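You operate a simulated robot arm through the tools that you are given. There is no shell and no other tool. Be economical: measure what you need, move in short steps, check, and stop when the job is done.

The job below is to be done with a simulated two-armed robot. You get a single attempt, and the scene is never put back.

## Task
Sand the grey film off the tub's cedar block and put it back.
Fine: seat it in the wooden tray first; hold the tub still as it comes out and goes in; the sanding block goes back where it lay.

Only the result counts: the job must be done as asked and must still hold three seconds after the hand-in. Knocking over, shifting, dropping, spilling or breaking anything else fails it.

## Robot
Two 7-joint arms with two-finger parallel grippers on one trunk, on a base that drives. Base frame: it is fixed to the floor where the robot stands at the start and does not move with it; the origin is under the middle of the robot, x ahead of it, y to its left, z up. Readings come in m, rad, newtons and seconds.
The left shoulder is at the start at [0.07, 0.133, 1.301], the right one opposite. With the tool pointing down near the work surface each hand reaches from about 0.18 to 0.64 m from the robot's upright axis, wherever it stands, measured 20 degrees to its own side. Places, roughly: wooden tray [0.6, -0.3, 1.1]; tub [0.6, 0, 1.1]. Payload 1.57 kg a hand.
Tool frame (each hand has its own): the origin (TCP) lies between the finger pads and is the grasp point; the fingertips stand 0.03 m ahead of it; z points along the fingers, y is the line along which they close. Largest opening 0.08 m; finger width 0.017, thickness 0.012; the body of the gripper, 0.04 by 0.082 m, starts 0.08 m behind the TCP.
Orientation is that of the tool frame in the base frame, as a unit quaternion [x, y, z, w]. With the fingers straight down and closing along the base's y, the tool's x points along the base's -x, its y along +y and its z along -z.

## Interface
- The arms move only by the tool drive_tool. It takes "left_rows", "right_rows" or both (then of equal length, played together; a hand with none holds still); each is a list of rows, each a list of 7 numbers: the shift along the tool's x, y, z in m, then the turn, a rotation vector about the tool's x, y, z in rad, then the finger opening in m, from 0 to 0.08. In form: [[x, y, z, wx, wy, wz, hand], ...]. A call has 1 to 8 rows; each row shifts and turns the commanded pose from where the row before left it, along the tool's axes as they then stand. Each row takes 0.2 s and may step no farther than 0.05 m and 0.15 rad from the row before; otherwise, or with a gripper value out of range, the whole call is refused. Where a pose cannot be reached the arm comes as near as it can. A force on the tool above 40 N (or 10 N above the force at the start of the call, whichever is more), or a blocked arm, ends the call early, and 0.2 s more pass. Each finger travels about 0.153 m/s and halts on what it meets, pressing with about 35 N; the grip force reading is that of the motor and also rises with nothing between the fingers. The clock runs only during rows and for 0.2 s after the last one: add rows that do not move to give the fingers time. The reply holds the time, the measured pose of the TCP, the force on the tool along the base axes, the opening and the grip force, in the units named above and with some noise.
- Cameras (640 x 400 px; columns grow to the right, rows downward): "scene" is now at [0.1423, -0.0058, 1.5467]; the picture's right is [-0.07, -1.00, 0.00], its down [-0.41, 0.03, -0.91] and it looks along [0.91, -0.06, -0.41] (base axes); focal length 260 px, centre (320, 200). "left" rides on the left gripper at [0.072, 0.007, -0.122] in its tool frame; the picture's right is [-0.09, 1.00, 0.00], its down [-0.84, -0.08, -0.54] and it looks along [-0.54, -0.05, 0.84] (tool axes); focal length 238 px, centre (320, 200). "right" rides on the right gripper at [0.072, -0.007, -0.122] in its tool frame; the picture's right is [0.09, 1.00, 0.00], its down [-0.84, 0.08, -0.54] and it looks along [-0.54, 0.05, 0.84] (tool axes); focal length 238 px, centre (320, 200). There is no depth. A picture from a camera that has moved, and an enlarged one, comes with that camera's place and axes in the base frame and with its lens.
- camera(camera): a new picture of that camera. The clock stands still meanwhile.
- raise_lower(by): slides the trunk up (or, below 0, down) by that many m; the arms and the scene camera ride with it, the base frame stays. It gives what a move gives, with no picture.
- roll_base(legs): drives the robot by 1 to 6 legs, each [ahead, left, turn to the left] in m, m and rad, along the robot's own axes; the way and the turn of a leg run together, so that a leg with both is an arc; at most 1.5 m and 3.142 rad a leg. The arms and the cameras ride along, it lands a little off, and it stops where it bumps. It gives what a move gives.
- turn_head(pan, tilt): turns the head with the scene camera to pan (to the left, within 1.501 rad either way) and tilt (down, from -0.506 to 1.204), counted from straight ahead of the robot. It gives what a move gives.
- close_up(camera, box): a new picture of the part [left, top, right, bottom] of that camera's present view, enlarged. The clock stands still meanwhile.
- close_job(): hands the job in; it is judged then, once.

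Go step by step. Nothing tells you exact positions but the pictures and the camera data: compare them with the known pose of the tool, close in by small moves and look again before you grip or let go. The budget is 120 turns and 108 pictures, counting those below and the enlarged ones. Unless the task says otherwise, let go and move clear before handing in, and close with one line.

The tools are called as a command line: name --argument value ..., lists and objects as JSON in quotes. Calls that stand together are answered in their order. drive_tool: Moves the arms, as the interface text tells. Its arguments: {"type":"object","properties":{"left_rows":{"type":"array"},"right_rows":{"type":"array"}},"required":[]} The other tools are called the same way: raise_lower (by) slides the trunk up or down; roll_base (legs) drives the base; turn_head (pan, tilt) turns the head that bears the scene camera; camera (camera) takes a picture; close_up (camera, box) takes an enlarged picture of a part of a camera's view; close_job () hands the job in.

At the start:

```text
time_s: 0.0
left_tcp_pos: [0.3826, 0.072, 1.4243]
left_orientation: [0.0, 1.0, 0.0, 0.0]
left_ft_force: [-0.1, -0.7, 0.1]
left_grip_width: 0.0801
left_gripper_force: 0.0
right_tcp_pos: [0.4496, -0.276, 1.295]
right_orientation: [0.0, 1.0, 0.0, 0.0]
right_ft_force: [-0.4, 0.5, 0.5]
right_grip_width: 0.0798
right_gripper_force: 0.0
trunk travel left (down, up): [-0.875, 0.065]
robot x, y, heading: [-0.0008, 0.0012, -0.0]
head pan, tilt: [-0.068, 0.422]
```

scene: 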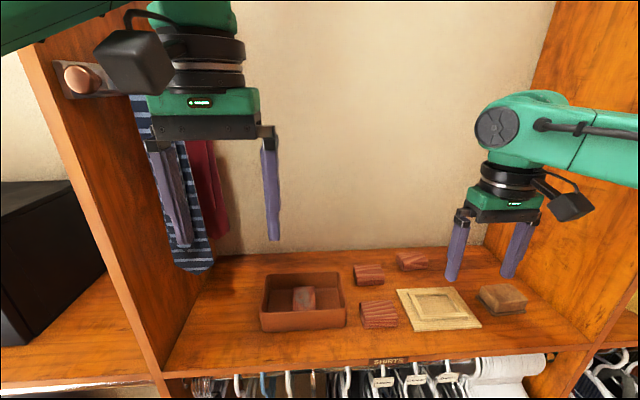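
right: 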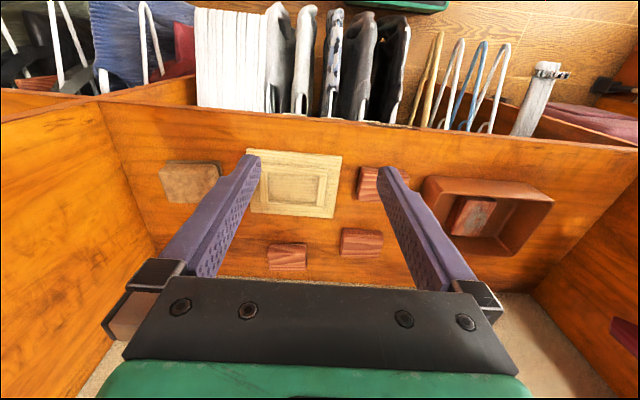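
left: 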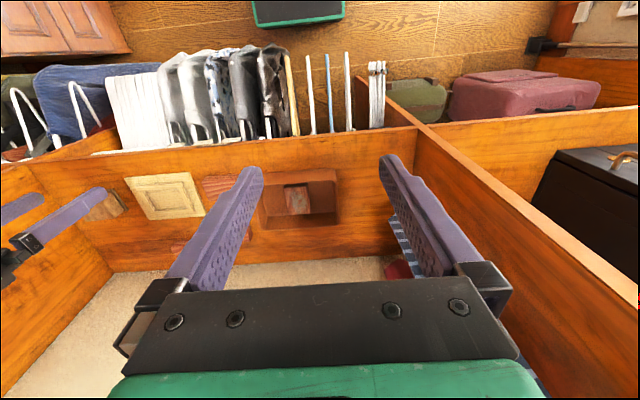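

I see the tub with one cedar block inside (grey film on it), three other cedar blocks, the wooden tray with a recess, and a sanding block at the right. I'll enlarge to measure.

close_up --camera "scene" --box '[240, 230, 400, 340]'

close_up --camera "scene" --box '[380, 230, 540, 340]'

close_up --camera "right" --box '[150, 130, 350, 280]'

close_up --camera "right" --box '[340, 130, 580, 280]'

```text
3.64 times, centred on (320, 285) of scene
camera zoom: at [0.1423, -0.0058, 1.5467], right [-0.07, -1.0, 0.0], down [-0.41, 0.03, -0.91], along [0.91, -0.06, -0.41], focal length 946 px, centre (320, -109)
```

zoom: 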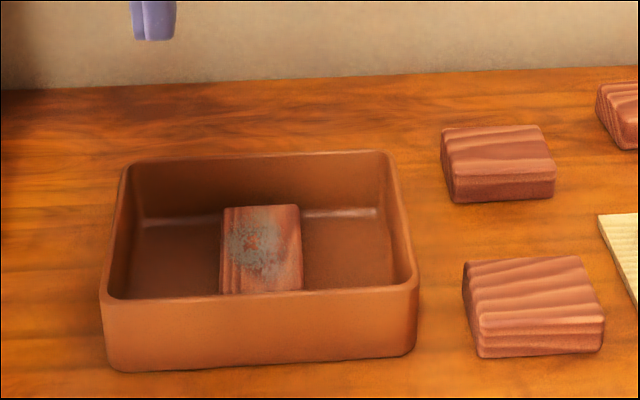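

```text
3.64 times, centred on (460, 285) of scene
camera zoom: at [0.1423, -0.0058, 1.5467], right [-0.07, -1.0, 0.0], down [-0.41, 0.03, -0.91], along [0.91, -0.06, -0.41], focal length 946 px, centre (-189, -109)
```

zoom: 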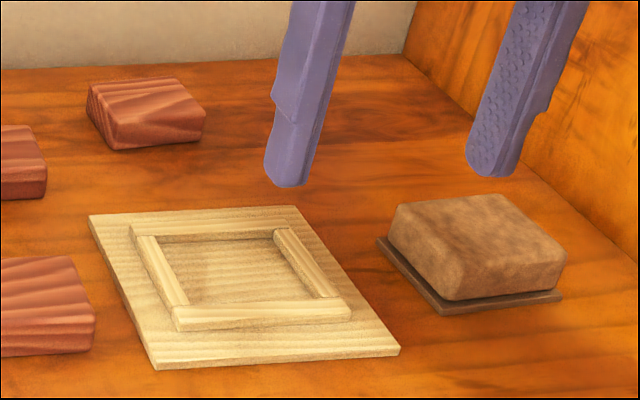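

```text
2.67 times, centred on (250, 205) of right
camera zoom: at [0.3765, -0.2831, 1.4174], right [-0.09, 1.0, 0.0], down [0.84, 0.08, 0.54], along [0.54, 0.05, -0.84], focal length 636 px, centre (507, 187)
```

zoom: 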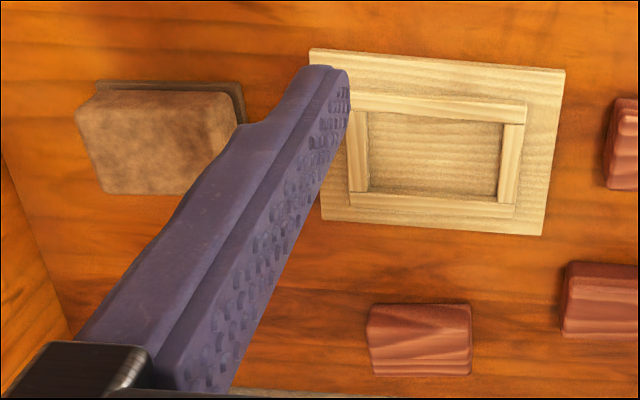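

```text
2.67 times, centred on (460, 205) of right
camera zoom: at [0.3765, -0.2831, 1.4174], right [-0.09, 1.0, 0.0], down [0.84, 0.08, 0.54], along [0.54, 0.05, -0.84], focal length 636 px, centre (-53, 187)
```

zoom: 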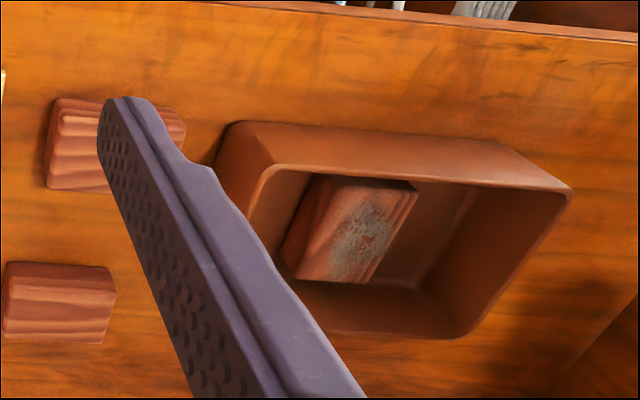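

Measured so far: the tray centre is near (0.578, -0.309) and the block is near (0.61, 0.0) with its length roughly along x. I'll bring both hands nearer for better views.

drive_tool --left_rows '[[-0.02, 0, 0.035, 0, 0, 0, 0.08], [-0.02, 0, 0.035, 0, 0, 0, 0.08], [-0.02, 0, 0.035, 0, 0, 0, 0.08], [-0.01, 0, 0.02, 0, 0, 0, 0.08]]' --right_rows '[[0, -0.01, 0.01, 0, 0, 0, 0.08], [0, -0.01, 0.01, 0, 0, 0, 0.08], [0, -0.01, 0.01, 0, 0, 0, 0.08], [0, -0.005, 0.01, 0, 0, 0, 0.08]]'

camera --camera "left"

camera --camera "right"

```text
time_s: 1.0
left_tcp_pos: [0.4541, 0.0724, 1.2985]
left_orientation: [0.0, 1.0, 0.0, 0.0]
left_ft_force: [0.0, -0.3, -0.2]
left_grip_width: 0.0801
left_gripper_force: 0.0
right_tcp_pos: [0.4489, -0.3123, 1.2552]
right_orientation: [0.0, 1.0, 0.0, -0.001]
right_ft_force: [0.6, -0.5, 0.1]
right_grip_width: 0.0799
right_gripper_force: 0.0
trunk travel left (down, up): [-0.875, 0.065]
robot x, y, heading: [-0.0017, 0.0008, 0.0]
head pan, tilt: [-0.068, 0.422]
```

```text
100 pictures are left
camera left: at [0.3834, 0.0783, 1.421], right [0.09, 1.0, 0.0], down [0.84, -0.08, 0.54], along [0.54, -0.05, -0.84], focal length 238 px, centre (320, 200)
```

left: 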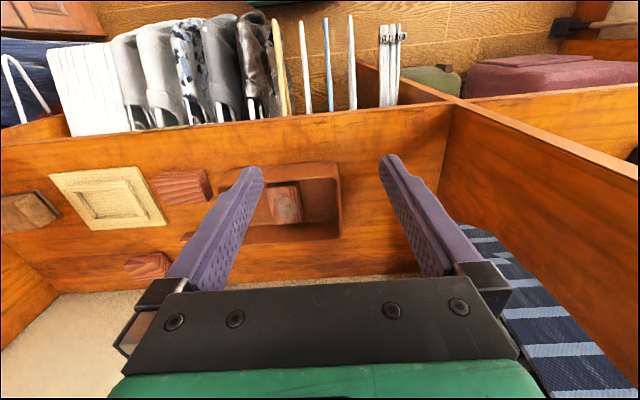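

```text
99 pictures are left
camera right: at [0.3769, -0.3182, 1.3773], right [-0.09, 1.0, 0.0], down [0.84, 0.08, 0.54], along [0.54, 0.05, -0.84], focal length 238 px, centre (320, 200)
```

right: 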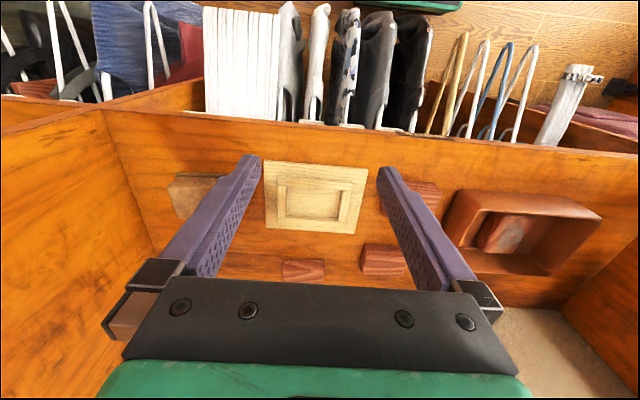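

The tray is clear of the fingers now. I'll zoom on it and shift the left hand to centre over the tub.

close_up --camera "right" --box '[250, 150, 390, 240]'

drive_tool --left_rows '[[0, -0.03, 0.02, 0, 0, 0, 0.08], [0, -0.03, 0.02, 0, 0, 0, 0.08], [0, 0, 0.02, 0, 0, 0, 0.08]]'

close_up --camera "left" --box '[220, 120, 420, 260]'

```text
4.44 times, centred on (320, 195) of right
camera zoom: at [0.3769, -0.3182, 1.3773], right [-0.09, 1.0, 0.0], down [0.84, 0.08, 0.54], along [0.54, 0.05, -0.84], focal length 1059 px, centre (320, 222)
```

zoom: 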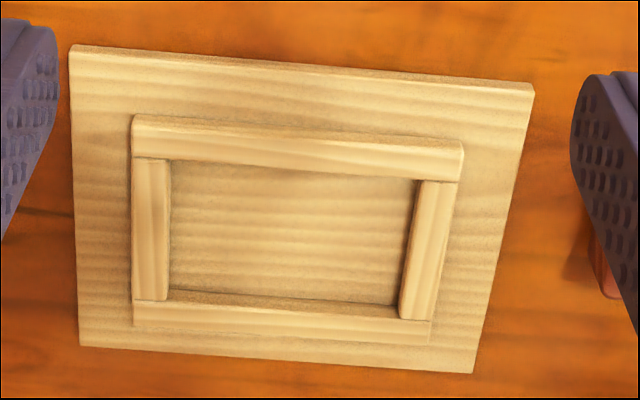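

```text
time_s: 1.8
left_tcp_pos: [0.4538, 0.013, 1.2388]
left_orientation: [0.0, 1.0, -0.001, 0.001]
left_ft_force: [-0.2, 0.0, 0.1]
left_grip_width: 0.0798
left_gripper_force: 0.0
right_tcp_pos: [0.4493, -0.3093, 1.2574]
right_orientation: [0.0, 1.0, 0.0, 0.0]
right_ft_force: [0.8, -0.2, 0.5]
right_grip_width: 0.0799
right_gripper_force: 0.0
trunk travel left (down, up): [-0.875, 0.065]
robot x, y, heading: [0.0013, -0.0022, 0.0]
head pan, tilt: [-0.068, 0.422]
```

```text
2.86 times, centred on (320, 190) of left
camera zoom: at [0.3816, 0.0188, 1.3609], right [0.09, 1.0, 0.0], down [0.84, -0.08, 0.54], along [0.54, -0.05, -0.84], focal length 681 px, centre (320, 229)
```

zoom: 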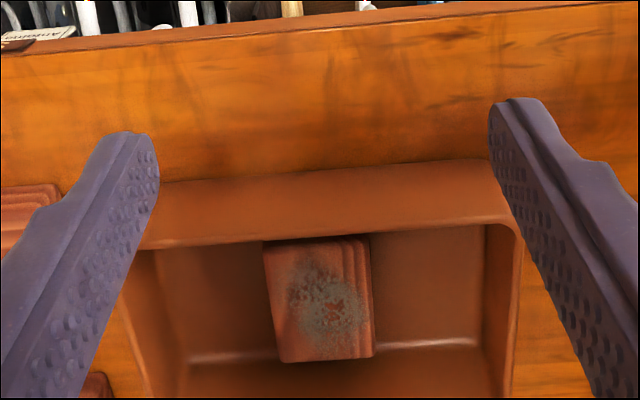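

The recess is at x 0.551–0.609, y -0.352…-0.270, and the cedar block (about 0.078 × 0.05) is centred near (0.60, 0.0). Next I look at the sanding block from over it.

drive_tool --right_rows '[[0, -0.04, 0, 0, 0, 0, 0.08], [0, -0.04, 0, 0, 0, 0, 0.08], [0, -0.04, 0, 0, 0, 0, 0.08], [0, -0.03, 0, 0, 0, 0, 0.08]]'

close_up --camera "right" --box '[240, 140, 400, 240]'

close_up --camera "scene" --box '[460, 270, 540, 320]'

```text
time_s: 2.8
left_tcp_pos: [0.4533, 0.0104, 1.2388]
left_orientation: [0.0, 1.0, 0.0, -0.001]
left_ft_force: [-0.7, -1.4, 0.1]
left_grip_width: 0.0799
left_gripper_force: 0.1
right_tcp_pos: [0.4485, -0.4637, 1.2556]
right_orientation: [0.0, 1.0, 0.001, 0.001]
right_ft_force: [0.4, 0.4, 0.2]
right_grip_width: 0.0801
right_gripper_force: 0.1
trunk travel left (down, up): [-0.875, 0.065]
robot x, y, heading: [0.0031, -0.0021, -0.004]
head pan, tilt: [-0.068, 0.422]
```

```text
4.00 times, centred on (320, 190) of right
camera zoom: at [0.3769, -0.4698, 1.3767], right [-0.09, 1.0, 0.0], down [0.84, 0.08, 0.54], along [0.54, 0.05, -0.84], focal length 953 px, centre (320, 240)
```

zoom: 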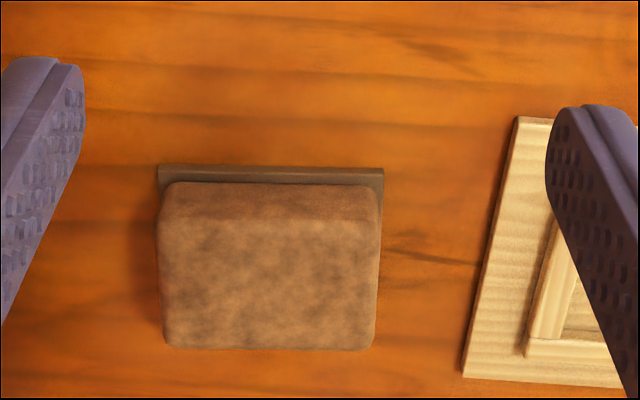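

```text
8.00 times, centred on (500, 295) of scene
camera zoom: at [0.1427, -0.0073, 1.5467], right [-0.07, -1.0, 0.0], down [-0.41, 0.03, -0.91], along [0.91, -0.06, -0.41], focal length 2081 px, centre (-1120, -560)
```

zoom: 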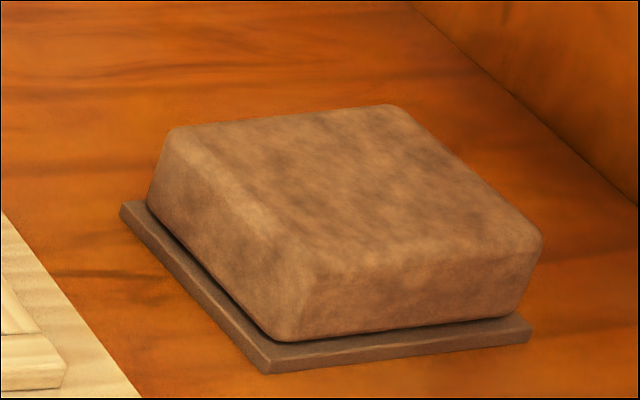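

The sanding block has a slightly oversized abrasive sole, centred near (0.579, -0.471) with yaw about +0.07. It's at the edge of reach, so I'll check the floor space ahead before driving the base nearer.

turn_head --pan 0 --tilt 1.2

camera --camera "scene"

```text
time_s: 3.9
left_tcp_pos: [0.453, 0.0114, 1.2383]
left_orientation: [0.0, 1.0, 0.0, 0.0]
left_ft_force: [1.2, 0.6, -0.9]
left_grip_width: 0.08
left_gripper_force: 0.1
right_tcp_pos: [0.4486, -0.4618, 1.2561]
right_orientation: [-0.001, 1.0, 0.0, 0.0]
right_ft_force: [0.0, -0.3, -0.3]
right_grip_width: 0.08
right_gripper_force: 0.0
trunk travel left (down, up): [-0.875, 0.065]
robot x, y, heading: [0.0006, 0.0006, 0.002]
head pan, tilt: [0.0, 1.201]
```

```text
94 pictures are left
camera scene: at [0.1062, 0.0006, 1.486], right [0.0, -1.0, 0.0], down [-0.93, 0.0, -0.36], along [0.36, 0.0, -0.93], focal length 260 px, centre (320, 200)
```

scene: 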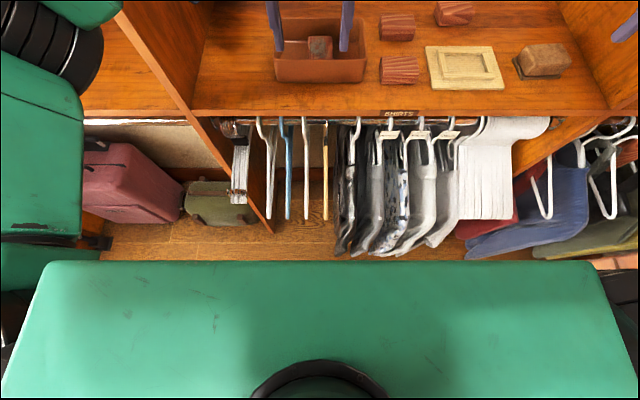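

Clothes hang close in front, so I'll use only sideways base moves. The tub spans x 0.543–0.658, y ±0.09, with its rim near z 1.115. I'll bring the left hand above the tub's left wall and look.

drive_tool --left_rows '[[-0.02, 0.02, 0.0, 0, 0, 0, 0.08], [-0.03, 0.02, 0.0, 0, 0, 0, 0.08], [-0.03, 0.02, 0.015, 0, 0, 0, 0.08], [-0.03, 0.0165, 0.02, 0, 0, 0, 0.06], [-0.007, 0, 0, 0, 0, 0, 0.04]]'

turn_head --pan -0.1 --tilt 0.6

camera --camera "left"

camera --camera "scene"

```text
time_s: 5.1
left_tcp_pos: [0.5702, 0.0878, 1.2043]
left_orientation: [0.0, 1.0, 0.0, 0.0]
left_ft_force: [0.4, -0.9, -0.6]
left_grip_width: 0.0396
left_gripper_force: 0.1
right_tcp_pos: [0.4475, -0.4617, 1.2552]
right_orientation: [0.001, 1.0, 0.0, 0.0]
right_ft_force: [0.8, 0.6, 0.9]
right_grip_width: 0.0801
right_gripper_force: 0.0
trunk travel left (down, up): [-0.875, 0.065]
robot x, y, heading: [-0.0, 0.0006, -0.0]
head pan, tilt: [0.0, 1.201]
```

```text
time_s: 6.1
left_tcp_pos: [0.5702, 0.0874, 1.203]
left_orientation: [0.0, 1.0, 0.001, -0.001]
left_ft_force: [-0.1, -0.1, 0.1]
left_grip_width: 0.0399
left_gripper_force: 0.0
right_tcp_pos: [0.4496, -0.4615, 1.2552]
right_orientation: [0.0, 1.0, 0.0, 0.0]
right_ft_force: [0.0, -0.4, 0.5]
right_grip_width: 0.0801
right_gripper_force: 0.1
trunk travel left (down, up): [-0.875, 0.065]
robot x, y, heading: [0.0028, -0.0, 0.0]
head pan, tilt: [-0.099, 0.6]
```

```text
93 pictures are left
camera left: at [0.4991, 0.0943, 1.3253], right [0.09, 1.0, 0.0], down [0.84, -0.08, 0.54], along [0.54, -0.05, -0.84], focal length 238 px, centre (320, 200)
```

left: 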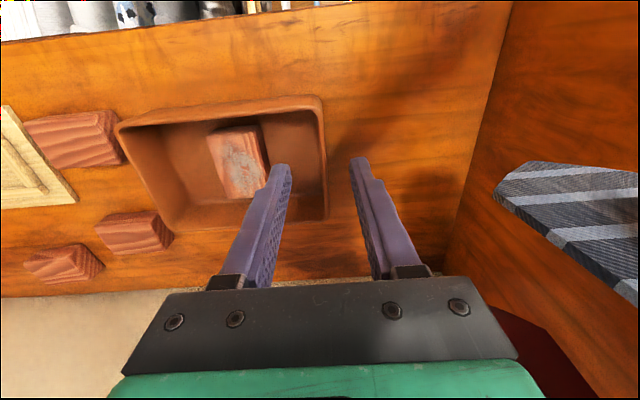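

```text
92 pictures are left
camera scene: at [0.1382, -0.0081, 1.5305], right [-0.1, -1.0, 0.0], down [-0.56, 0.06, -0.82], along [0.82, -0.08, -0.57], focal length 260 px, centre (320, 200)
```

scene: 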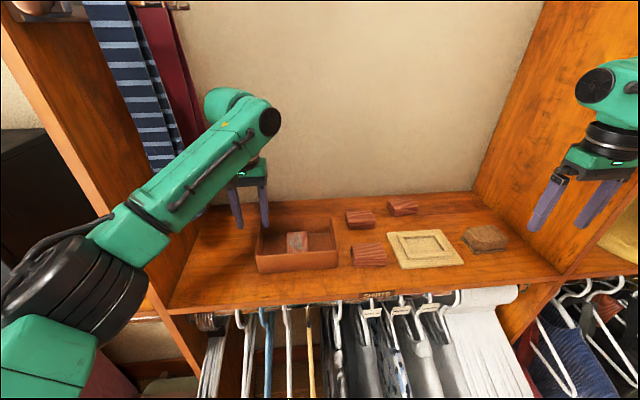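

close_up --camera "left" --box '[180, 80, 380, 230]'

close_up --camera "scene" --box '[220, 170, 380, 280]'

```text
2.67 times, centred on (280, 155) of left
camera zoom: at [0.4991, 0.0943, 1.3253], right [0.09, 1.0, 0.0], down [0.84, -0.08, 0.54], along [0.54, -0.05, -0.84], focal length 636 px, centre (427, 320)
```

zoom: 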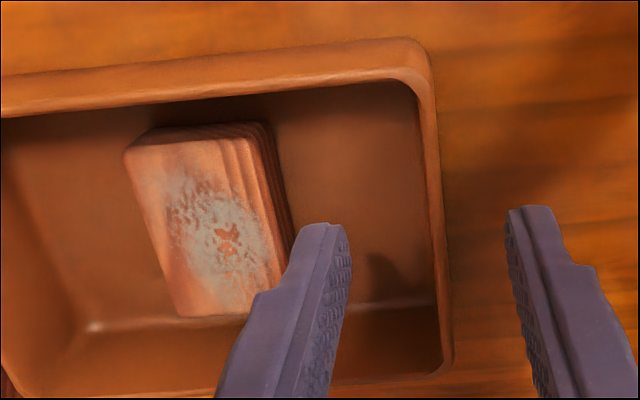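

```text
3.64 times, centred on (300, 225) of scene
camera zoom: at [0.1382, -0.0081, 1.5305], right [-0.1, -1.0, 0.0], down [-0.56, 0.06, -0.82], along [0.82, -0.08, -0.57], focal length 946 px, centre (393, 109)
```

zoom: 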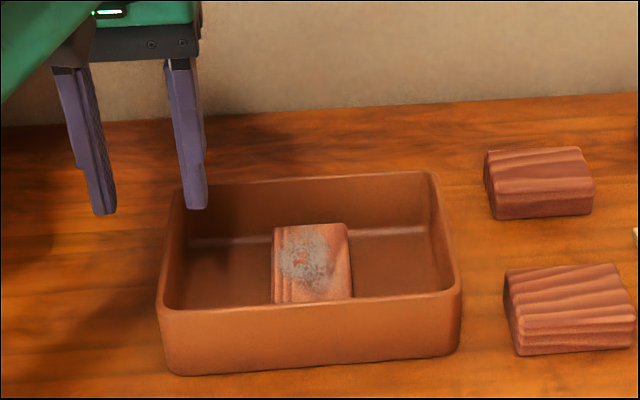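

The left wall's centre line is at y ≈ 0.089 and the fingers straddle it. I'll lower the left hand over the wall and look before closing.

drive_tool --left_rows '[[0, 0.0015, 0.025, 0, 0, 0, 0.04], [0, 0, 0.025, 0, 0, 0, 0.04], [0, 0, 0.02, 0, 0, 0, 0.03], [0, 0, 0.007, 0, 0, 0, 0.03]]'

close_up --camera "left" --box '[220, 80, 420, 230]'

close_up --camera "scene" --box '[220, 170, 380, 280]'

```text
time_s: 7.1
left_tcp_pos: [0.5693, 0.0888, 1.1274]
left_orientation: [0.0, 1.0, 0.0, -0.001]
left_ft_force: [-0.5, 0.2, 0.1]
left_grip_width: 0.03
left_gripper_force: 0.0
right_tcp_pos: [0.4491, -0.461, 1.2566]
right_orientation: [0.0, 1.0, -0.001, 0.0]
right_ft_force: [0.1, 0.2, 0.2]
right_grip_width: 0.08
right_gripper_force: 0.0
trunk travel left (down, up): [-0.875, 0.065]
robot x, y, heading: [-0.0011, -0.0006, 0.001]
head pan, tilt: [-0.099, 0.6]
```

```text
2.67 times, centred on (320, 155) of left
camera zoom: at [0.4992, 0.0958, 1.2482], right [0.09, 1.0, 0.0], down [0.84, -0.08, 0.54], along [0.54, -0.05, -0.84], focal length 636 px, centre (320, 320)
```

zoom: 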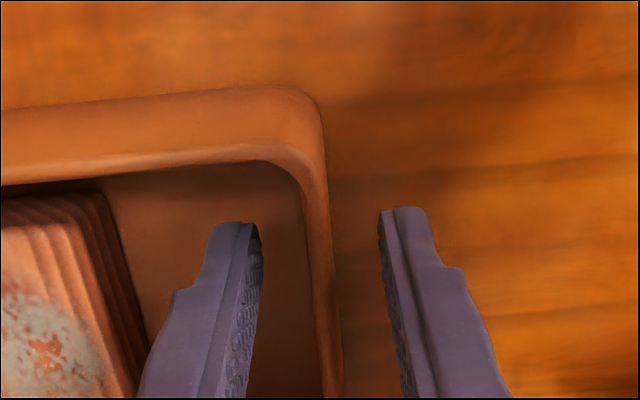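

```text
3.64 times, centred on (300, 225) of scene
camera zoom: at [0.1383, -0.0083, 1.5306], right [-0.1, -1.0, 0.0], down [-0.56, 0.06, -0.82], along [0.82, -0.08, -0.57], focal length 946 px, centre (393, 109)
```

zoom: 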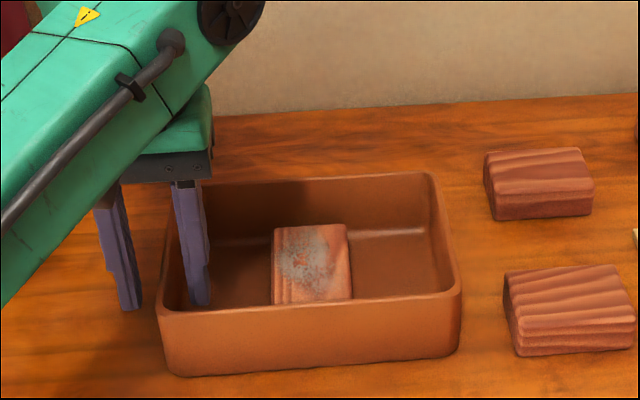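

The wall sits within about 1 mm of the middle of the fingers. I'll nudge and close on it.

drive_tool --left_rows '[[0, 0.001, 0, 0, 0, 0, 0.02], [0, 0, 0, 0, 0, 0, 0.01], [0, 0, 0, 0, 0, 0, 0.0], [0, 0, 0, 0, 0, 0, 0.0]]'

close_up --camera "scene" --box '[220, 170, 380, 280]'

```text
time_s: 8.1
left_tcp_pos: [0.5695, 0.0905, 1.1257]
left_orientation: [-0.001, 1.0, 0.0, -0.001]
left_ft_force: [1.0, -0.4, 1.2]
left_grip_width: 0.0047
left_gripper_force: 25.5
right_tcp_pos: [0.4485, -0.461, 1.2543]
right_orientation: [0.0, 1.0, 0.001, 0.0]
right_ft_force: [0.2, -0.3, -0.6]
right_grip_width: 0.0801
right_gripper_force: 0.0
trunk travel left (down, up): [-0.875, 0.065]
robot x, y, heading: [-0.0003, 0.0007, 0.001]
head pan, tilt: [-0.099, 0.6]
```

```text
3.64 times, centred on (300, 225) of scene
camera zoom: at [0.1382, -0.0084, 1.5306], right [-0.1, -1.0, 0.0], down [-0.56, 0.06, -0.82], along [0.82, -0.08, -0.57], focal length 946 px, centre (393, 109)
```

zoom: 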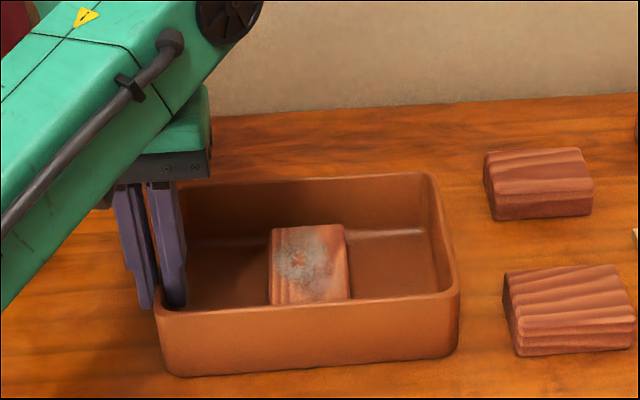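

The tub is gripped (wall 5 mm thick). Now I bring the right hand over the block, staying high.

drive_tool --right_rows '[[0, 0.046, -0.005, 0, 0, 0, 0.08], [0, 0.046, -0.005, 0, 0, 0, 0.08], [-0.01, 0.046, 0, 0, 0, 0, 0.08], [-0.02, 0.046, 0, 0, 0, 0, 0.08], [-0.02, 0.046, 0, 0, 0, 0, 0.08], [-0.02, 0.046, 0, 0, 0, 0, 0.08], [-0.02, 0.046, 0, 0, 0, 0, 0.08], [-0.02, 0.046, 0, 0, 0, 0, 0.08]]'

drive_tool --right_rows '[[-0.02, 0.045, 0, 0, 0, 0, 0.08], [-0.02, 0.045, 0.01, 0, 0, 0, 0.08], [-0.0015, 0.001, 0.02, 0, 0, 0, 0.08], [0, 0, 0.02, 0, 0, 0, 0.08]]'

camera --camera "right"

camera --camera "scene"

```text
refused: row 4 steps farther than a row can; nothing moved
```

```text
refused: row 2 steps farther than a row can; nothing moved
```

```text
86 pictures are left
camera right: at [0.3767, -0.4681, 1.3773], right [-0.09, 1.0, 0.0], down [0.84, 0.08, 0.54], along [0.54, 0.05, -0.84], focal length 238 px, centre (320, 200)
```

right: 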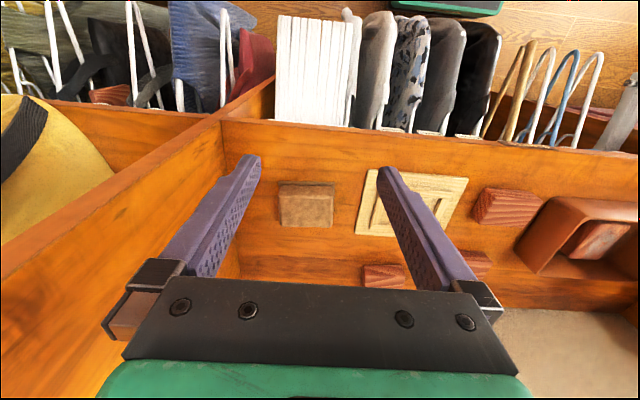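

```text
85 pictures are left
camera scene: at [0.1382, -0.0084, 1.5306], right [-0.1, -1.0, 0.0], down [-0.56, 0.06, -0.82], along [0.82, -0.08, -0.57], focal length 260 px, centre (320, 200)
```

scene: 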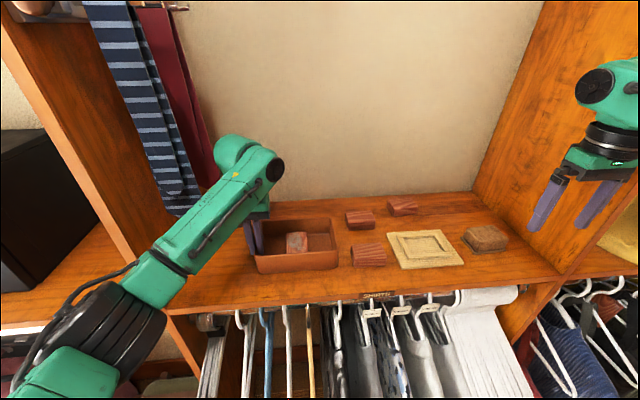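

The steps were too long, so I'll repeat with shorter ones.

drive_tool --right_rows '[[0, 0.046, -0.005, 0, 0, 0, 0.08], [0, 0.046, -0.005, 0, 0, 0, 0.08], [0, 0.046, 0, 0, 0, 0, 0.08], [-0.015, 0.046, 0, 0, 0, 0, 0.08], [-0.015, 0.046, 0, 0, 0, 0, 0.08], [-0.015, 0.046, 0, 0, 0, 0, 0.08], [-0.015, 0.046, 0, 0, 0, 0, 0.08], [-0.02, 0.045, 0, 0, 0, 0, 0.08]]'

drive_tool --right_rows '[[-0.02, 0.045, 0, 0, 0, 0, 0.08], [-0.02, 0.04, 0.01, 0, 0, 0, 0.08], [-0.02, 0.009, 0.02, 0, 0, 0, 0.08], [-0.0125, 0, 0.02, 0, 0, 0, 0.08]]'

camera --camera "right"

camera --camera "scene"

```text
time_s: 9.9
left_tcp_pos: [0.5688, 0.092, 1.1263]
left_orientation: [0.0, 1.0, 0.0, -0.001]
left_ft_force: [1.2, 0.4, -0.7]
left_grip_width: 0.0047
left_gripper_force: 25.3
right_tcp_pos: [0.4928, -0.1236, 1.2537]
right_orientation: [0.002, 1.0, 0.0, 0.002]
right_ft_force: [0.3, 0.4, -0.5]
right_grip_width: 0.0799
right_gripper_force: 0.0
right hand out of reach, approached as far as the arm can: row 7, 8
trunk travel left (down, up): [-0.875, 0.065]
robot x, y, heading: [-0.0013, -0.0006, 0.003]
head pan, tilt: [-0.099, 0.6]
```

```text
time_s: 10.9
left_tcp_pos: [0.5696, 0.091, 1.126]
left_orientation: [0.0, 1.0, 0.0, 0.0]
left_ft_force: [-1.4, 0.4, 1.4]
left_grip_width: 0.0047
left_gripper_force: 25.3
right_tcp_pos: [0.4949, -0.1124, 1.1901]
right_orientation: [0.0, 1.0, 0.001, 0.001]
right_ft_force: [0.3, 0.3, 0.4]
right_grip_width: 0.0799
right_gripper_force: 0.0
right hand out of reach, approached as far as the arm can: row 1, 2, 3, 4
trunk travel left (down, up): [-0.875, 0.065]
robot x, y, heading: [0.0032, 0.0016, -0.0]
head pan, tilt: [-0.099, 0.6]
```

```text
84 pictures are left
camera right: at [0.4235, -0.1173, 1.3119], right [-0.09, 1.0, 0.0], down [0.84, 0.08, 0.54], along [0.54, 0.05, -0.84], focal length 238 px, centre (320, 200)
```

right: 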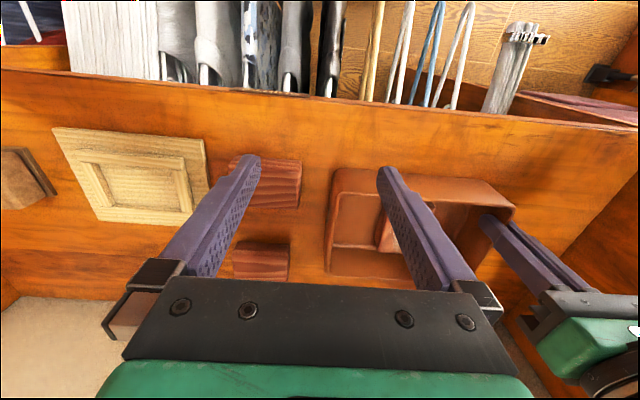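

```text
83 pictures are left
camera scene: at [0.1381, -0.0083, 1.5306], right [-0.1, -1.0, 0.0], down [-0.56, 0.06, -0.83], along [0.82, -0.08, -0.56], focal length 260 px, centre (320, 200)
```

scene: 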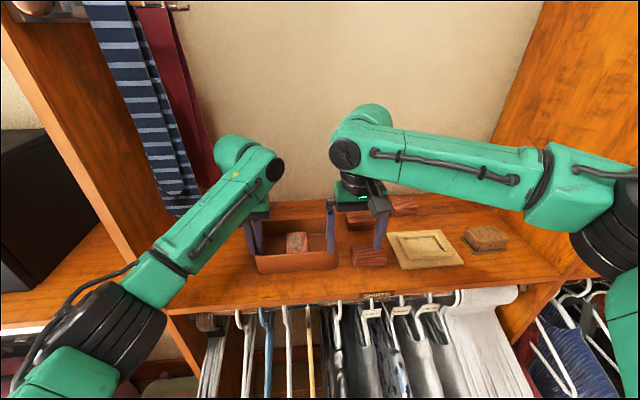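

The right arm stalled at about (0.495, -0.112), short of the block. I'll probe which direction is blocked, using small moves to either side.

drive_tool --right_rows '[[0, -0.04, -0.03, 0, 0, 0, 0.08], [0, -0.04, 0, 0, 0, 0, 0.08], [-0.02, 0, 0, 0, 0, 0, 0.08], [-0.02, 0, 0, 0, 0, 0, 0.08]]'

```text
time_s: 11.9
left_tcp_pos: [0.5705, 0.0912, 1.1256]
left_orientation: [0.0, 1.0, 0.001, 0.001]
left_ft_force: [0.7, 2.3, 3.7]
left_grip_width: 0.0048
left_gripper_force: 25.2
right_tcp_pos: [0.5359, -0.1909, 1.2222]
right_orientation: [0.0, 1.0, 0.0, 0.0]
right_ft_force: [0.8, 0.0, 1.0]
right_grip_width: 0.0799
right_gripper_force: 0.1
trunk travel left (down, up): [-0.875, 0.065]
robot x, y, heading: [-0.0009, -0.0044, 0.001]
head pan, tilt: [-0.099, 0.6]
```

Forward motion is fine and it is the leftward motion that binds. I'll try going forward first, then left.

drive_tool --right_rows '[[-0.03, 0, 0, 0, 0, 0, 0.08], [-0.03, 0, 0, 0, 0, 0, 0.08], [0, 0.03, 0, 0, 0, 0, 0.08], [0, 0.03, 0, 0, 0, 0, 0.08], [0, 0.03, 0, 0, 0, 0, 0.08]]'

```text
time_s: 13.1
left_tcp_pos: [0.5713, 0.0913, 1.127]
left_orientation: [0.0, 1.0, 0.0, 0.0]
left_ft_force: [0.9, 1.1, 1.3]
left_grip_width: 0.0047
left_gripper_force: 25.3
right_tcp_pos: [0.5152, -0.137, 1.2102]
right_orientation: [0.0, 1.0, 0.001, 0.003]
right_ft_force: [-0.3, 0.1, -1.4]
right_grip_width: 0.08
right_gripper_force: 0.0
right hand out of reach, approached as far as the arm can: row 1, 2, 3, 4, 5
trunk travel left (down, up): [-0.875, 0.065]
robot x, y, heading: [0.0027, -0.0018, 0.003]
head pan, tilt: [-0.099, 0.6]
```

It looks like a posture limit, as the right elbow is out wide. I'll retract the right hand up and in (mirroring the left's start pose) to see whether the posture improves.

drive_tool --right_rows '[[0.02, -0.01, -0.035, 0, 0, 0, 0.08], [0.02, 0, -0.04, 0, 0, 0, 0.08], [0.02, 0, -0.04, 0, 0, 0, 0.08], [0.02, 0, -0.04, 0, 0, 0, 0.08], [0.03, 0, -0.03, 0, 0, 0, 0.08], [0.03, 0.02, -0.02, 0, 0, 0, 0.08], [0, 0.03, 0, 0, 0, 0, 0.08]]'

camera --camera "scene"

```text
time_s: 14.7
left_tcp_pos: [0.5714, 0.0917, 1.1264]
left_orientation: [0.0, 1.0, -0.001, 0.0]
left_ft_force: [0.5, 1.9, 0.8]
left_grip_width: 0.0049
left_gripper_force: 25.2
right_tcp_pos: [0.3703, -0.1052, 1.4081]
right_orientation: [0.0, 1.0, 0.0, 0.001]
right_ft_force: [0.2, -0.3, 0.0]
right_grip_width: 0.0801
right_gripper_force: 0.1
right hand out of reach, approached as far as the arm can: row 7
trunk travel left (down, up): [-0.875, 0.065]
robot x, y, heading: [-0.0002, 0.0012, -0.003]
head pan, tilt: [-0.099, 0.6]
```

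```text
82 pictures are left
camera scene: at [0.1386, -0.0074, 1.5306], right [-0.1, -1.0, 0.0], down [-0.56, 0.06, -0.82], along [0.82, -0.08, -0.57], focal length 260 px, centre (320, 200)
```

scene: 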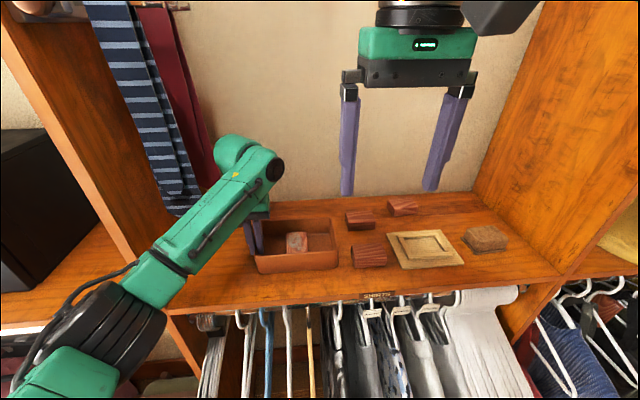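

Left motion still binds here. I'll test whether it's the tool's yaw (last joint) by turning the hand while moving left.

drive_tool --right_rows '[[0, 0, 0, 0, 0, -0.15, 0.08], [0, 0, 0, 0, 0, -0.15, 0.08], [0, 0, 0, 0, 0, -0.15, 0.08], [-0.0, 0.04, 0, 0, 0, 0, 0.08], [0, 0.04, 0, 0, 0, 0, 0.08]]'

```text
time_s: 15.9
left_tcp_pos: [0.5699, 0.0907, 1.1272]
left_orientation: [0.0, 1.0, 0.0, 0.0]
left_ft_force: [-0.8, 1.6, 1.1]
left_grip_width: 0.0046
left_gripper_force: 25.3
right_tcp_pos: [0.3185, -0.0684, 1.3911]
right_orientation: [-0.223, 0.975, 0.0, 0.0]
right_ft_force: [-0.8, 0.0, 0.0]
right_grip_width: 0.08
right_gripper_force: 0.1
right hand out of reach, approached as far as the arm can: row 4, 5
trunk travel left (down, up): [-0.875, 0.065]
robot x, y, heading: [-0.0004, -0.0008, -0.002]
head pan, tilt: [-0.099, 0.6]
```

The right arm is near its reach limit because its wrist is high above the shoulder. I'll release the tub, lift clear, roll the base a little forward and raise the trunk, then grip the tub again.

drive_tool --left_rows '[[0, 0, 0, 0, 0, 0, 0.02], [0, 0, 0, 0, 0, 0, 0.03], [0, 0, -0.035, 0, 0, 0, 0.04], [0, 0, -0.04, 0, 0, 0, 0.04], [0.03, 0, -0.01, 0, 0, 0, 0.04], [0.04, 0, 0, 0, 0, 0, 0.04]]' --right_rows '[[0, -0.04, 0, 0, 0, 0, 0.08], [0, -0.04, 0, 0, 0, 0.15, 0.08], [0, -0.02, 0, 0, 0, 0.15, 0.08], [0, -0.02, 0, 0, 0, 0.15, 0.08], [0, 0, 0, 0, 0, 0, 0.08], [0, 0, 0, 0, 0, 0, 0.08]]'

roll_base --legs '[[0.06, 0, 0]]'

raise_lower --by 0.06

camera --camera "scene"

```text
time_s: 17.3
left_tcp_pos: [0.4992, 0.0934, 1.2109]
left_orientation: [-0.001, 1.0, -0.001, 0.0]
left_ft_force: [-0.8, 0.6, -0.5]
left_grip_width: 0.0399
left_gripper_force: 0.2
right_tcp_pos: [0.3622, -0.1787, 1.3938]
right_orientation: [0.001, 1.0, -0.001, 0.001]
right_ft_force: [0.4, 0.7, -0.5]
right_grip_width: 0.08
right_gripper_force: 0.1
trunk travel left (down, up): [-0.875, 0.065]
robot x, y, heading: [-0.0004, 0.0012, 0.001]
head pan, tilt: [-0.099, 0.6]
```

```text
time_s: 18.3
left_tcp_pos: [0.5508, 0.09, 1.2153]
left_orientation: [0.0, 1.0, 0.0, 0.004]
left_ft_force: [-0.8, 0.5, 1.0]
left_grip_width: 0.04
left_gripper_force: 0.1
right_tcp_pos: [0.4116, -0.1819, 1.3948]
right_orientation: [-0.001, 1.0, 0.0, 0.004]
right_ft_force: [-0.7, -1.0, 0.8]
right_grip_width: 0.0797
right_gripper_force: 0.0
trunk travel left (down, up): [-0.875, 0.065]
robot x, y, heading: [0.0562, 0.0009, 0.002]
head pan, tilt: [-0.099, 0.6]
```

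```text
time_s: 19.3
left_tcp_pos: [0.5624, 0.0909, 1.2704]
left_orientation: [0.0, 1.0, 0.0, -0.001]
left_ft_force: [-0.6, 0.2, 0.6]
left_grip_width: 0.0402
left_gripper_force: 0.1
right_tcp_pos: [0.4269, -0.1808, 1.4511]
right_orientation: [-0.001, 1.0, 0.0, -0.001]
right_ft_force: [-0.5, -0.5, 0.3]
right_grip_width: 0.0798
right_gripper_force: 0.0
trunk travel left (down, up): [-0.935, 0.005]
robot x, y, heading: [0.0612, -0.004, -0.001]
head pan, tilt: [-0.099, 0.6]
```

```text
81 pictures are left
camera scene: at [0.2006, -0.0081, 1.5903], right [-0.1, -0.99, 0.0], down [-0.56, 0.06, -0.82], along [0.82, -0.08, -0.57], focal length 260 px, centre (320, 200)
```

scene: 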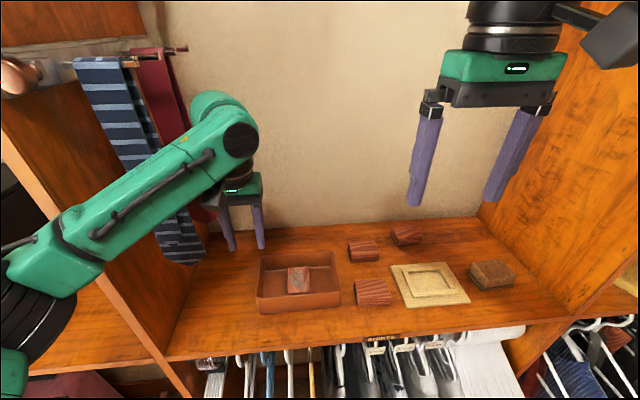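

The base moved freely, with nothing touched. Now I'll test the right hand's reach over the block.

drive_tool --right_rows '[[-0.025, 0.026, 0.03, 0, 0, 0, 0.08], [-0.025, 0.026, 0.03, 0, 0, 0, 0.08], [-0.025, 0.026, 0.03, 0, 0, 0, 0.08], [-0.025, 0.026, 0.03, 0, 0, 0, 0.08], [-0.025, 0.026, 0.03, 0, 0, 0, 0.08], [-0.025, 0.026, 0.03, 0, 0, 0, 0.08], [-0.024, 0.025, 0.03, 0, 0, 0, 0.08]]'

camera --camera "scene"

```text
time_s: 20.9
left_tcp_pos: [0.5594, 0.0891, 1.2714]
left_orientation: [0.001, 1.0, 0.0, 0.001]
left_ft_force: [-0.7, -0.5, -0.2]
left_grip_width: 0.0401
left_gripper_force: 0.2
right_tcp_pos: [0.5341, -0.0893, 1.2388]
right_orientation: [0.0, 1.0, 0.001, 0.001]
right_ft_force: [0.5, -0.3, 0.2]
right_grip_width: 0.0802
right_gripper_force: 0.1
right hand out of reach, approached as far as the arm can: row 4, 5, 6, 7
trunk travel left (down, up): [-0.935, 0.005]
robot x, y, heading: [0.0592, 0.0001, -0.002]
head pan, tilt: [-0.099, 0.6]
```

```text
80 pictures are left
camera scene: at [0.1983, -0.0086, 1.5905], right [-0.1, -0.99, 0.0], down [-0.56, 0.06, -0.82], along [0.82, -0.08, -0.57], focal length 260 px, centre (320, 200)
```

scene: 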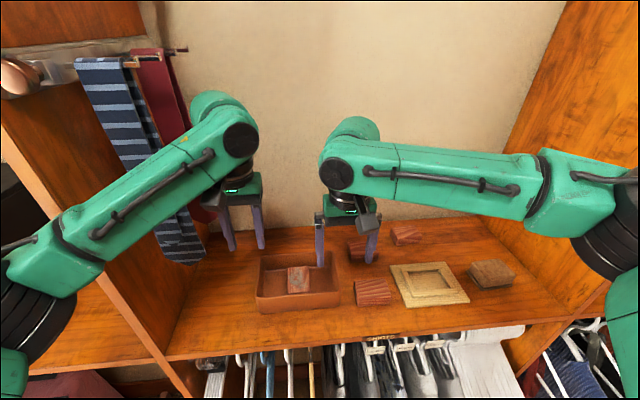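

The right arm reached (0.534, -0.089), which is better but still short. I'll test whether yaw the other way frees it, keeping the hand well above everything.

drive_tool --right_rows '[[0, 0, 0, 0, 0, 0.15, 0.08], [0, 0, 0, 0, 0, 0.15, 0.08], [0, 0, 0, 0, 0, 0.15, 0.08], [-0.015, 0.03, 0, 0, 0, 0, 0.08], [-0.015, 0.03, 0, 0, 0, 0, 0.08]]'

camera --camera "scene"

```text
time_s: 22.1
left_tcp_pos: [0.5609, 0.0901, 1.2718]
left_orientation: [0.001, 1.0, 0.0, 0.001]
left_ft_force: [-0.4, -0.2, -0.5]
left_grip_width: 0.0401
left_gripper_force: 0.1
right_tcp_pos: [0.5412, -0.0966, 1.2378]
right_orientation: [0.223, 0.975, 0.0, 0.0]
right_ft_force: [-0.2, -0.5, -0.4]
right_grip_width: 0.0801
right_gripper_force: 0.1
right hand out of reach, approached as far as the arm can: row 4, 5
trunk travel left (down, up): [-0.935, 0.005]
robot x, y, heading: [0.0588, -0.0009, -0.001]
head pan, tilt: [-0.099, 0.6]
```

```text
79 pictures are left
camera scene: at [0.1982, -0.0085, 1.5905], right [-0.1, -0.99, 0.0], down [-0.56, 0.06, -0.82], along [0.82, -0.08, -0.57], focal length 260 px, centre (320, 200)
```

scene: 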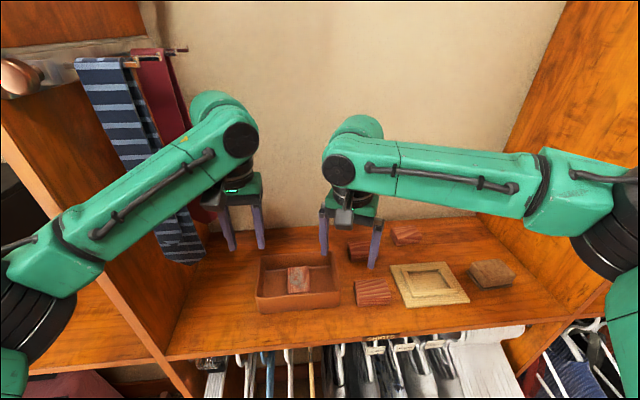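

Yaw isn't the limit. The left arm seems freer, so I'll test swapping roles: the left takes the block and the right holds the tub's right wall. The right backs off first.

drive_tool --right_rows '[[0.0, -0.04, 0, 0, 0, -0.15, 0.08], [0, -0.04, 0, 0, 0, -0.15, 0.08], [0, -0.04, 0, 0, 0, -0.15, 0.08], [0, 0, 0, 0, 0, 0, 0.08]]'

drive_tool --left_rows '[[-0.01, -0.03, 0.02, 0, 0, 0, 0.06], [-0.01, -0.03, 0.02, 0, 0, 0, 0.08], [-0.01, -0.03, 0.02, 0, 0, 0, 0.08], [-0.01, 0, 0.01, 0, 0, 0, 0.08]]'

```text
time_s: 23.1
left_tcp_pos: [0.56, 0.0902, 1.2718]
left_orientation: [0.0, 1.0, 0.0, -0.001]
left_ft_force: [0.5, 1.1, -0.1]
left_grip_width: 0.0399
left_gripper_force: 0.1
right_tcp_pos: [0.5068, -0.2073, 1.2392]
right_orientation: [0.0, 1.0, 0.001, 0.0]
right_ft_force: [0.1, -0.5, 0.1]
right_grip_width: 0.0798
right_gripper_force: 0.0
trunk travel left (down, up): [-0.935, 0.005]
robot x, y, heading: [0.0578, -0.0002, -0.005]
head pan, tilt: [-0.099, 0.6]
```

```text
time_s: 24.1
left_tcp_pos: [0.6001, -0.0, 1.2005]
left_orientation: [-0.001, 1.0, 0.0, 0.0]
left_ft_force: [-0.3, -0.1, -0.2]
left_grip_width: 0.0802
left_gripper_force: 0.1
right_tcp_pos: [0.5055, -0.2091, 1.2414]
right_orientation: [0.001, 1.0, 0.0, 0.0]
right_ft_force: [-0.1, -0.1, 0.2]
right_grip_width: 0.0799
right_gripper_force: 0.1
trunk travel left (down, up): [-0.935, 0.005]
robot x, y, heading: [0.0631, 0.0001, 0.005]
head pan, tilt: [-0.099, 0.6]
```

The left reaches the block easily. Now I check that the right can hold the tub's right wall near (0.565, -0.09), with the left moved aside for the approach.

drive_tool --left_rows '[[0, 0.04, -0.01, 0, 0, 0, 0.08], [0, 0.04, 0, 0, 0, 0, 0.08], [0, 0, 0, 0, 0, 0, 0.08], [0, 0, 0, 0, 0, 0, 0.08]]' --right_rows '[[-0.01, 0.04, 0.015, 0, 0, 0, 0.06], [-0.015, 0.04, 0.015, 0, 0, 0, 0.04], [-0.015, 0.02, 0.01, 0, 0, 0, 0.04], [-0.02, 0.019, 0.01, 0, 0, 0, 0.04]]'

camera --camera "right"

```text
time_s: 25.1
left_tcp_pos: [0.6001, 0.0778, 1.2112]
left_orientation: [0.001, 1.0, 0.001, 0.0]
left_ft_force: [-0.2, -0.4, 0.0]
left_grip_width: 0.08
left_gripper_force: 0.0
right_tcp_pos: [0.5493, -0.1087, 1.1933]
right_orientation: [0.002, 1.0, 0.001, 0.002]
right_ft_force: [0.3, 0.1, 0.2]
right_grip_width: 0.0397
right_gripper_force: 0.2
right hand out of reach, approached as far as the arm can: row 4
trunk travel left (down, up): [-0.935, 0.005]
robot x, y, heading: [0.0622, 0.0008, 0.001]
head pan, tilt: [-0.099, 0.6]
```

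```text
78 pictures are left
camera right: at [0.4762, -0.1155, 1.3145], right [-0.09, 1.0, 0.0], down [0.84, 0.07, 0.54], along [0.54, 0.05, -0.84], focal length 238 px, centre (320, 200)
```

right: 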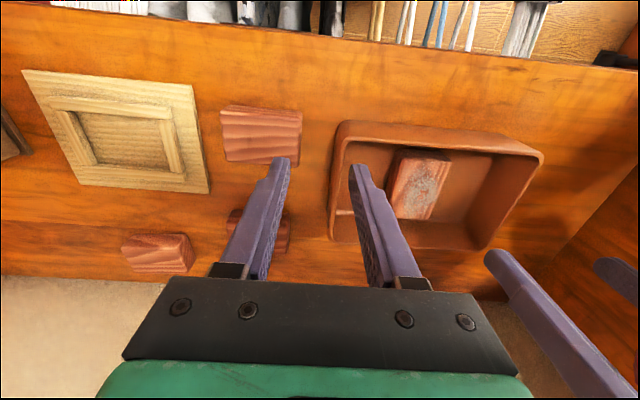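

I'm about 2 cm short. A small base shift left and ahead will fix it; I'll first move the left hand inward and check its elbow's clearance to the side panel.

drive_tool --left_rows '[[0.02, -0.03, -0.01, 0, 0, 0, 0.08], [0.03, -0.03, -0.01, 0, 0, 0, 0.08], [0.03, -0.02, -0.02, 0, 0, 0, 0.08], [0.03, 0, 0, 0, 0, 0, 0.08]]' --right_rows '[[0.01, -0.03, -0.02, 0, 0, 0, 0.04], [0.01, -0.04, -0.02, 0, 0, 0, 0.04], [0.01, -0.04, 0, 0, 0, 0, 0.04], [0, 0, 0, 0, 0, 0, 0.04]]'

turn_head --pan 0.6 --tilt 0.8

camera --camera "scene"

```text
time_s: 26.1
left_tcp_pos: [0.4903, 0.002, 1.2521]
left_orientation: [0.001, 1.0, -0.001, 0.0]
left_ft_force: [0.5, -0.2, -1.0]
left_grip_width: 0.0798
left_gripper_force: 0.1
right_tcp_pos: [0.5173, -0.2166, 1.2338]
right_orientation: [0.0, 1.0, -0.001, 0.001]
right_ft_force: [-0.4, 0.0, -0.5]
right_grip_width: 0.04
right_gripper_force: 0.0
trunk travel left (down, up): [-0.935, 0.005]
robot x, y, heading: [0.0584, -0.0016, -0.0]
head pan, tilt: [-0.099, 0.6]
```

```text
time_s: 27.2
left_tcp_pos: [0.491, 0.0007, 1.2515]
left_orientation: [0.0, 1.0, 0.0, 0.0]
left_ft_force: [-0.8, -0.4, -0.5]
left_grip_width: 0.0801
left_gripper_force: 0.1
right_tcp_pos: [0.5171, -0.2178, 1.2318]
right_orientation: [0.0, 1.0, 0.001, 0.001]
right_ft_force: [0.4, 0.3, 0.0]
right_grip_width: 0.0402
right_gripper_force: 0.1
trunk travel left (down, up): [-0.935, 0.005]
robot x, y, heading: [0.0599, 0.0005, 0.002]
head pan, tilt: [0.6, 0.799]
```

```text
77 pictures are left
camera scene: at [0.1761, 0.0454, 1.5738], right [0.56, -0.83, 0.0], down [-0.59, -0.4, -0.7], along [0.58, 0.39, -0.72], focal length 260 px, centre (320, 200)
```

scene: 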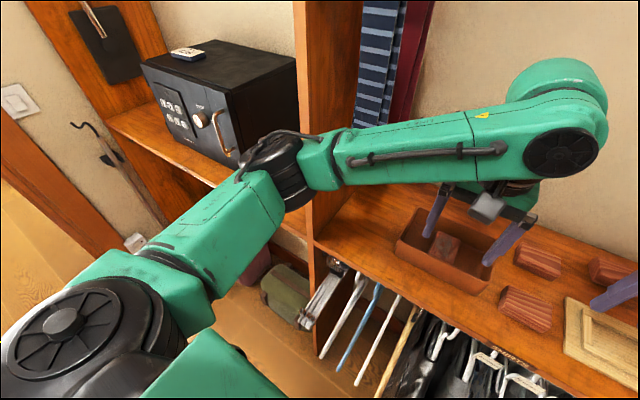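

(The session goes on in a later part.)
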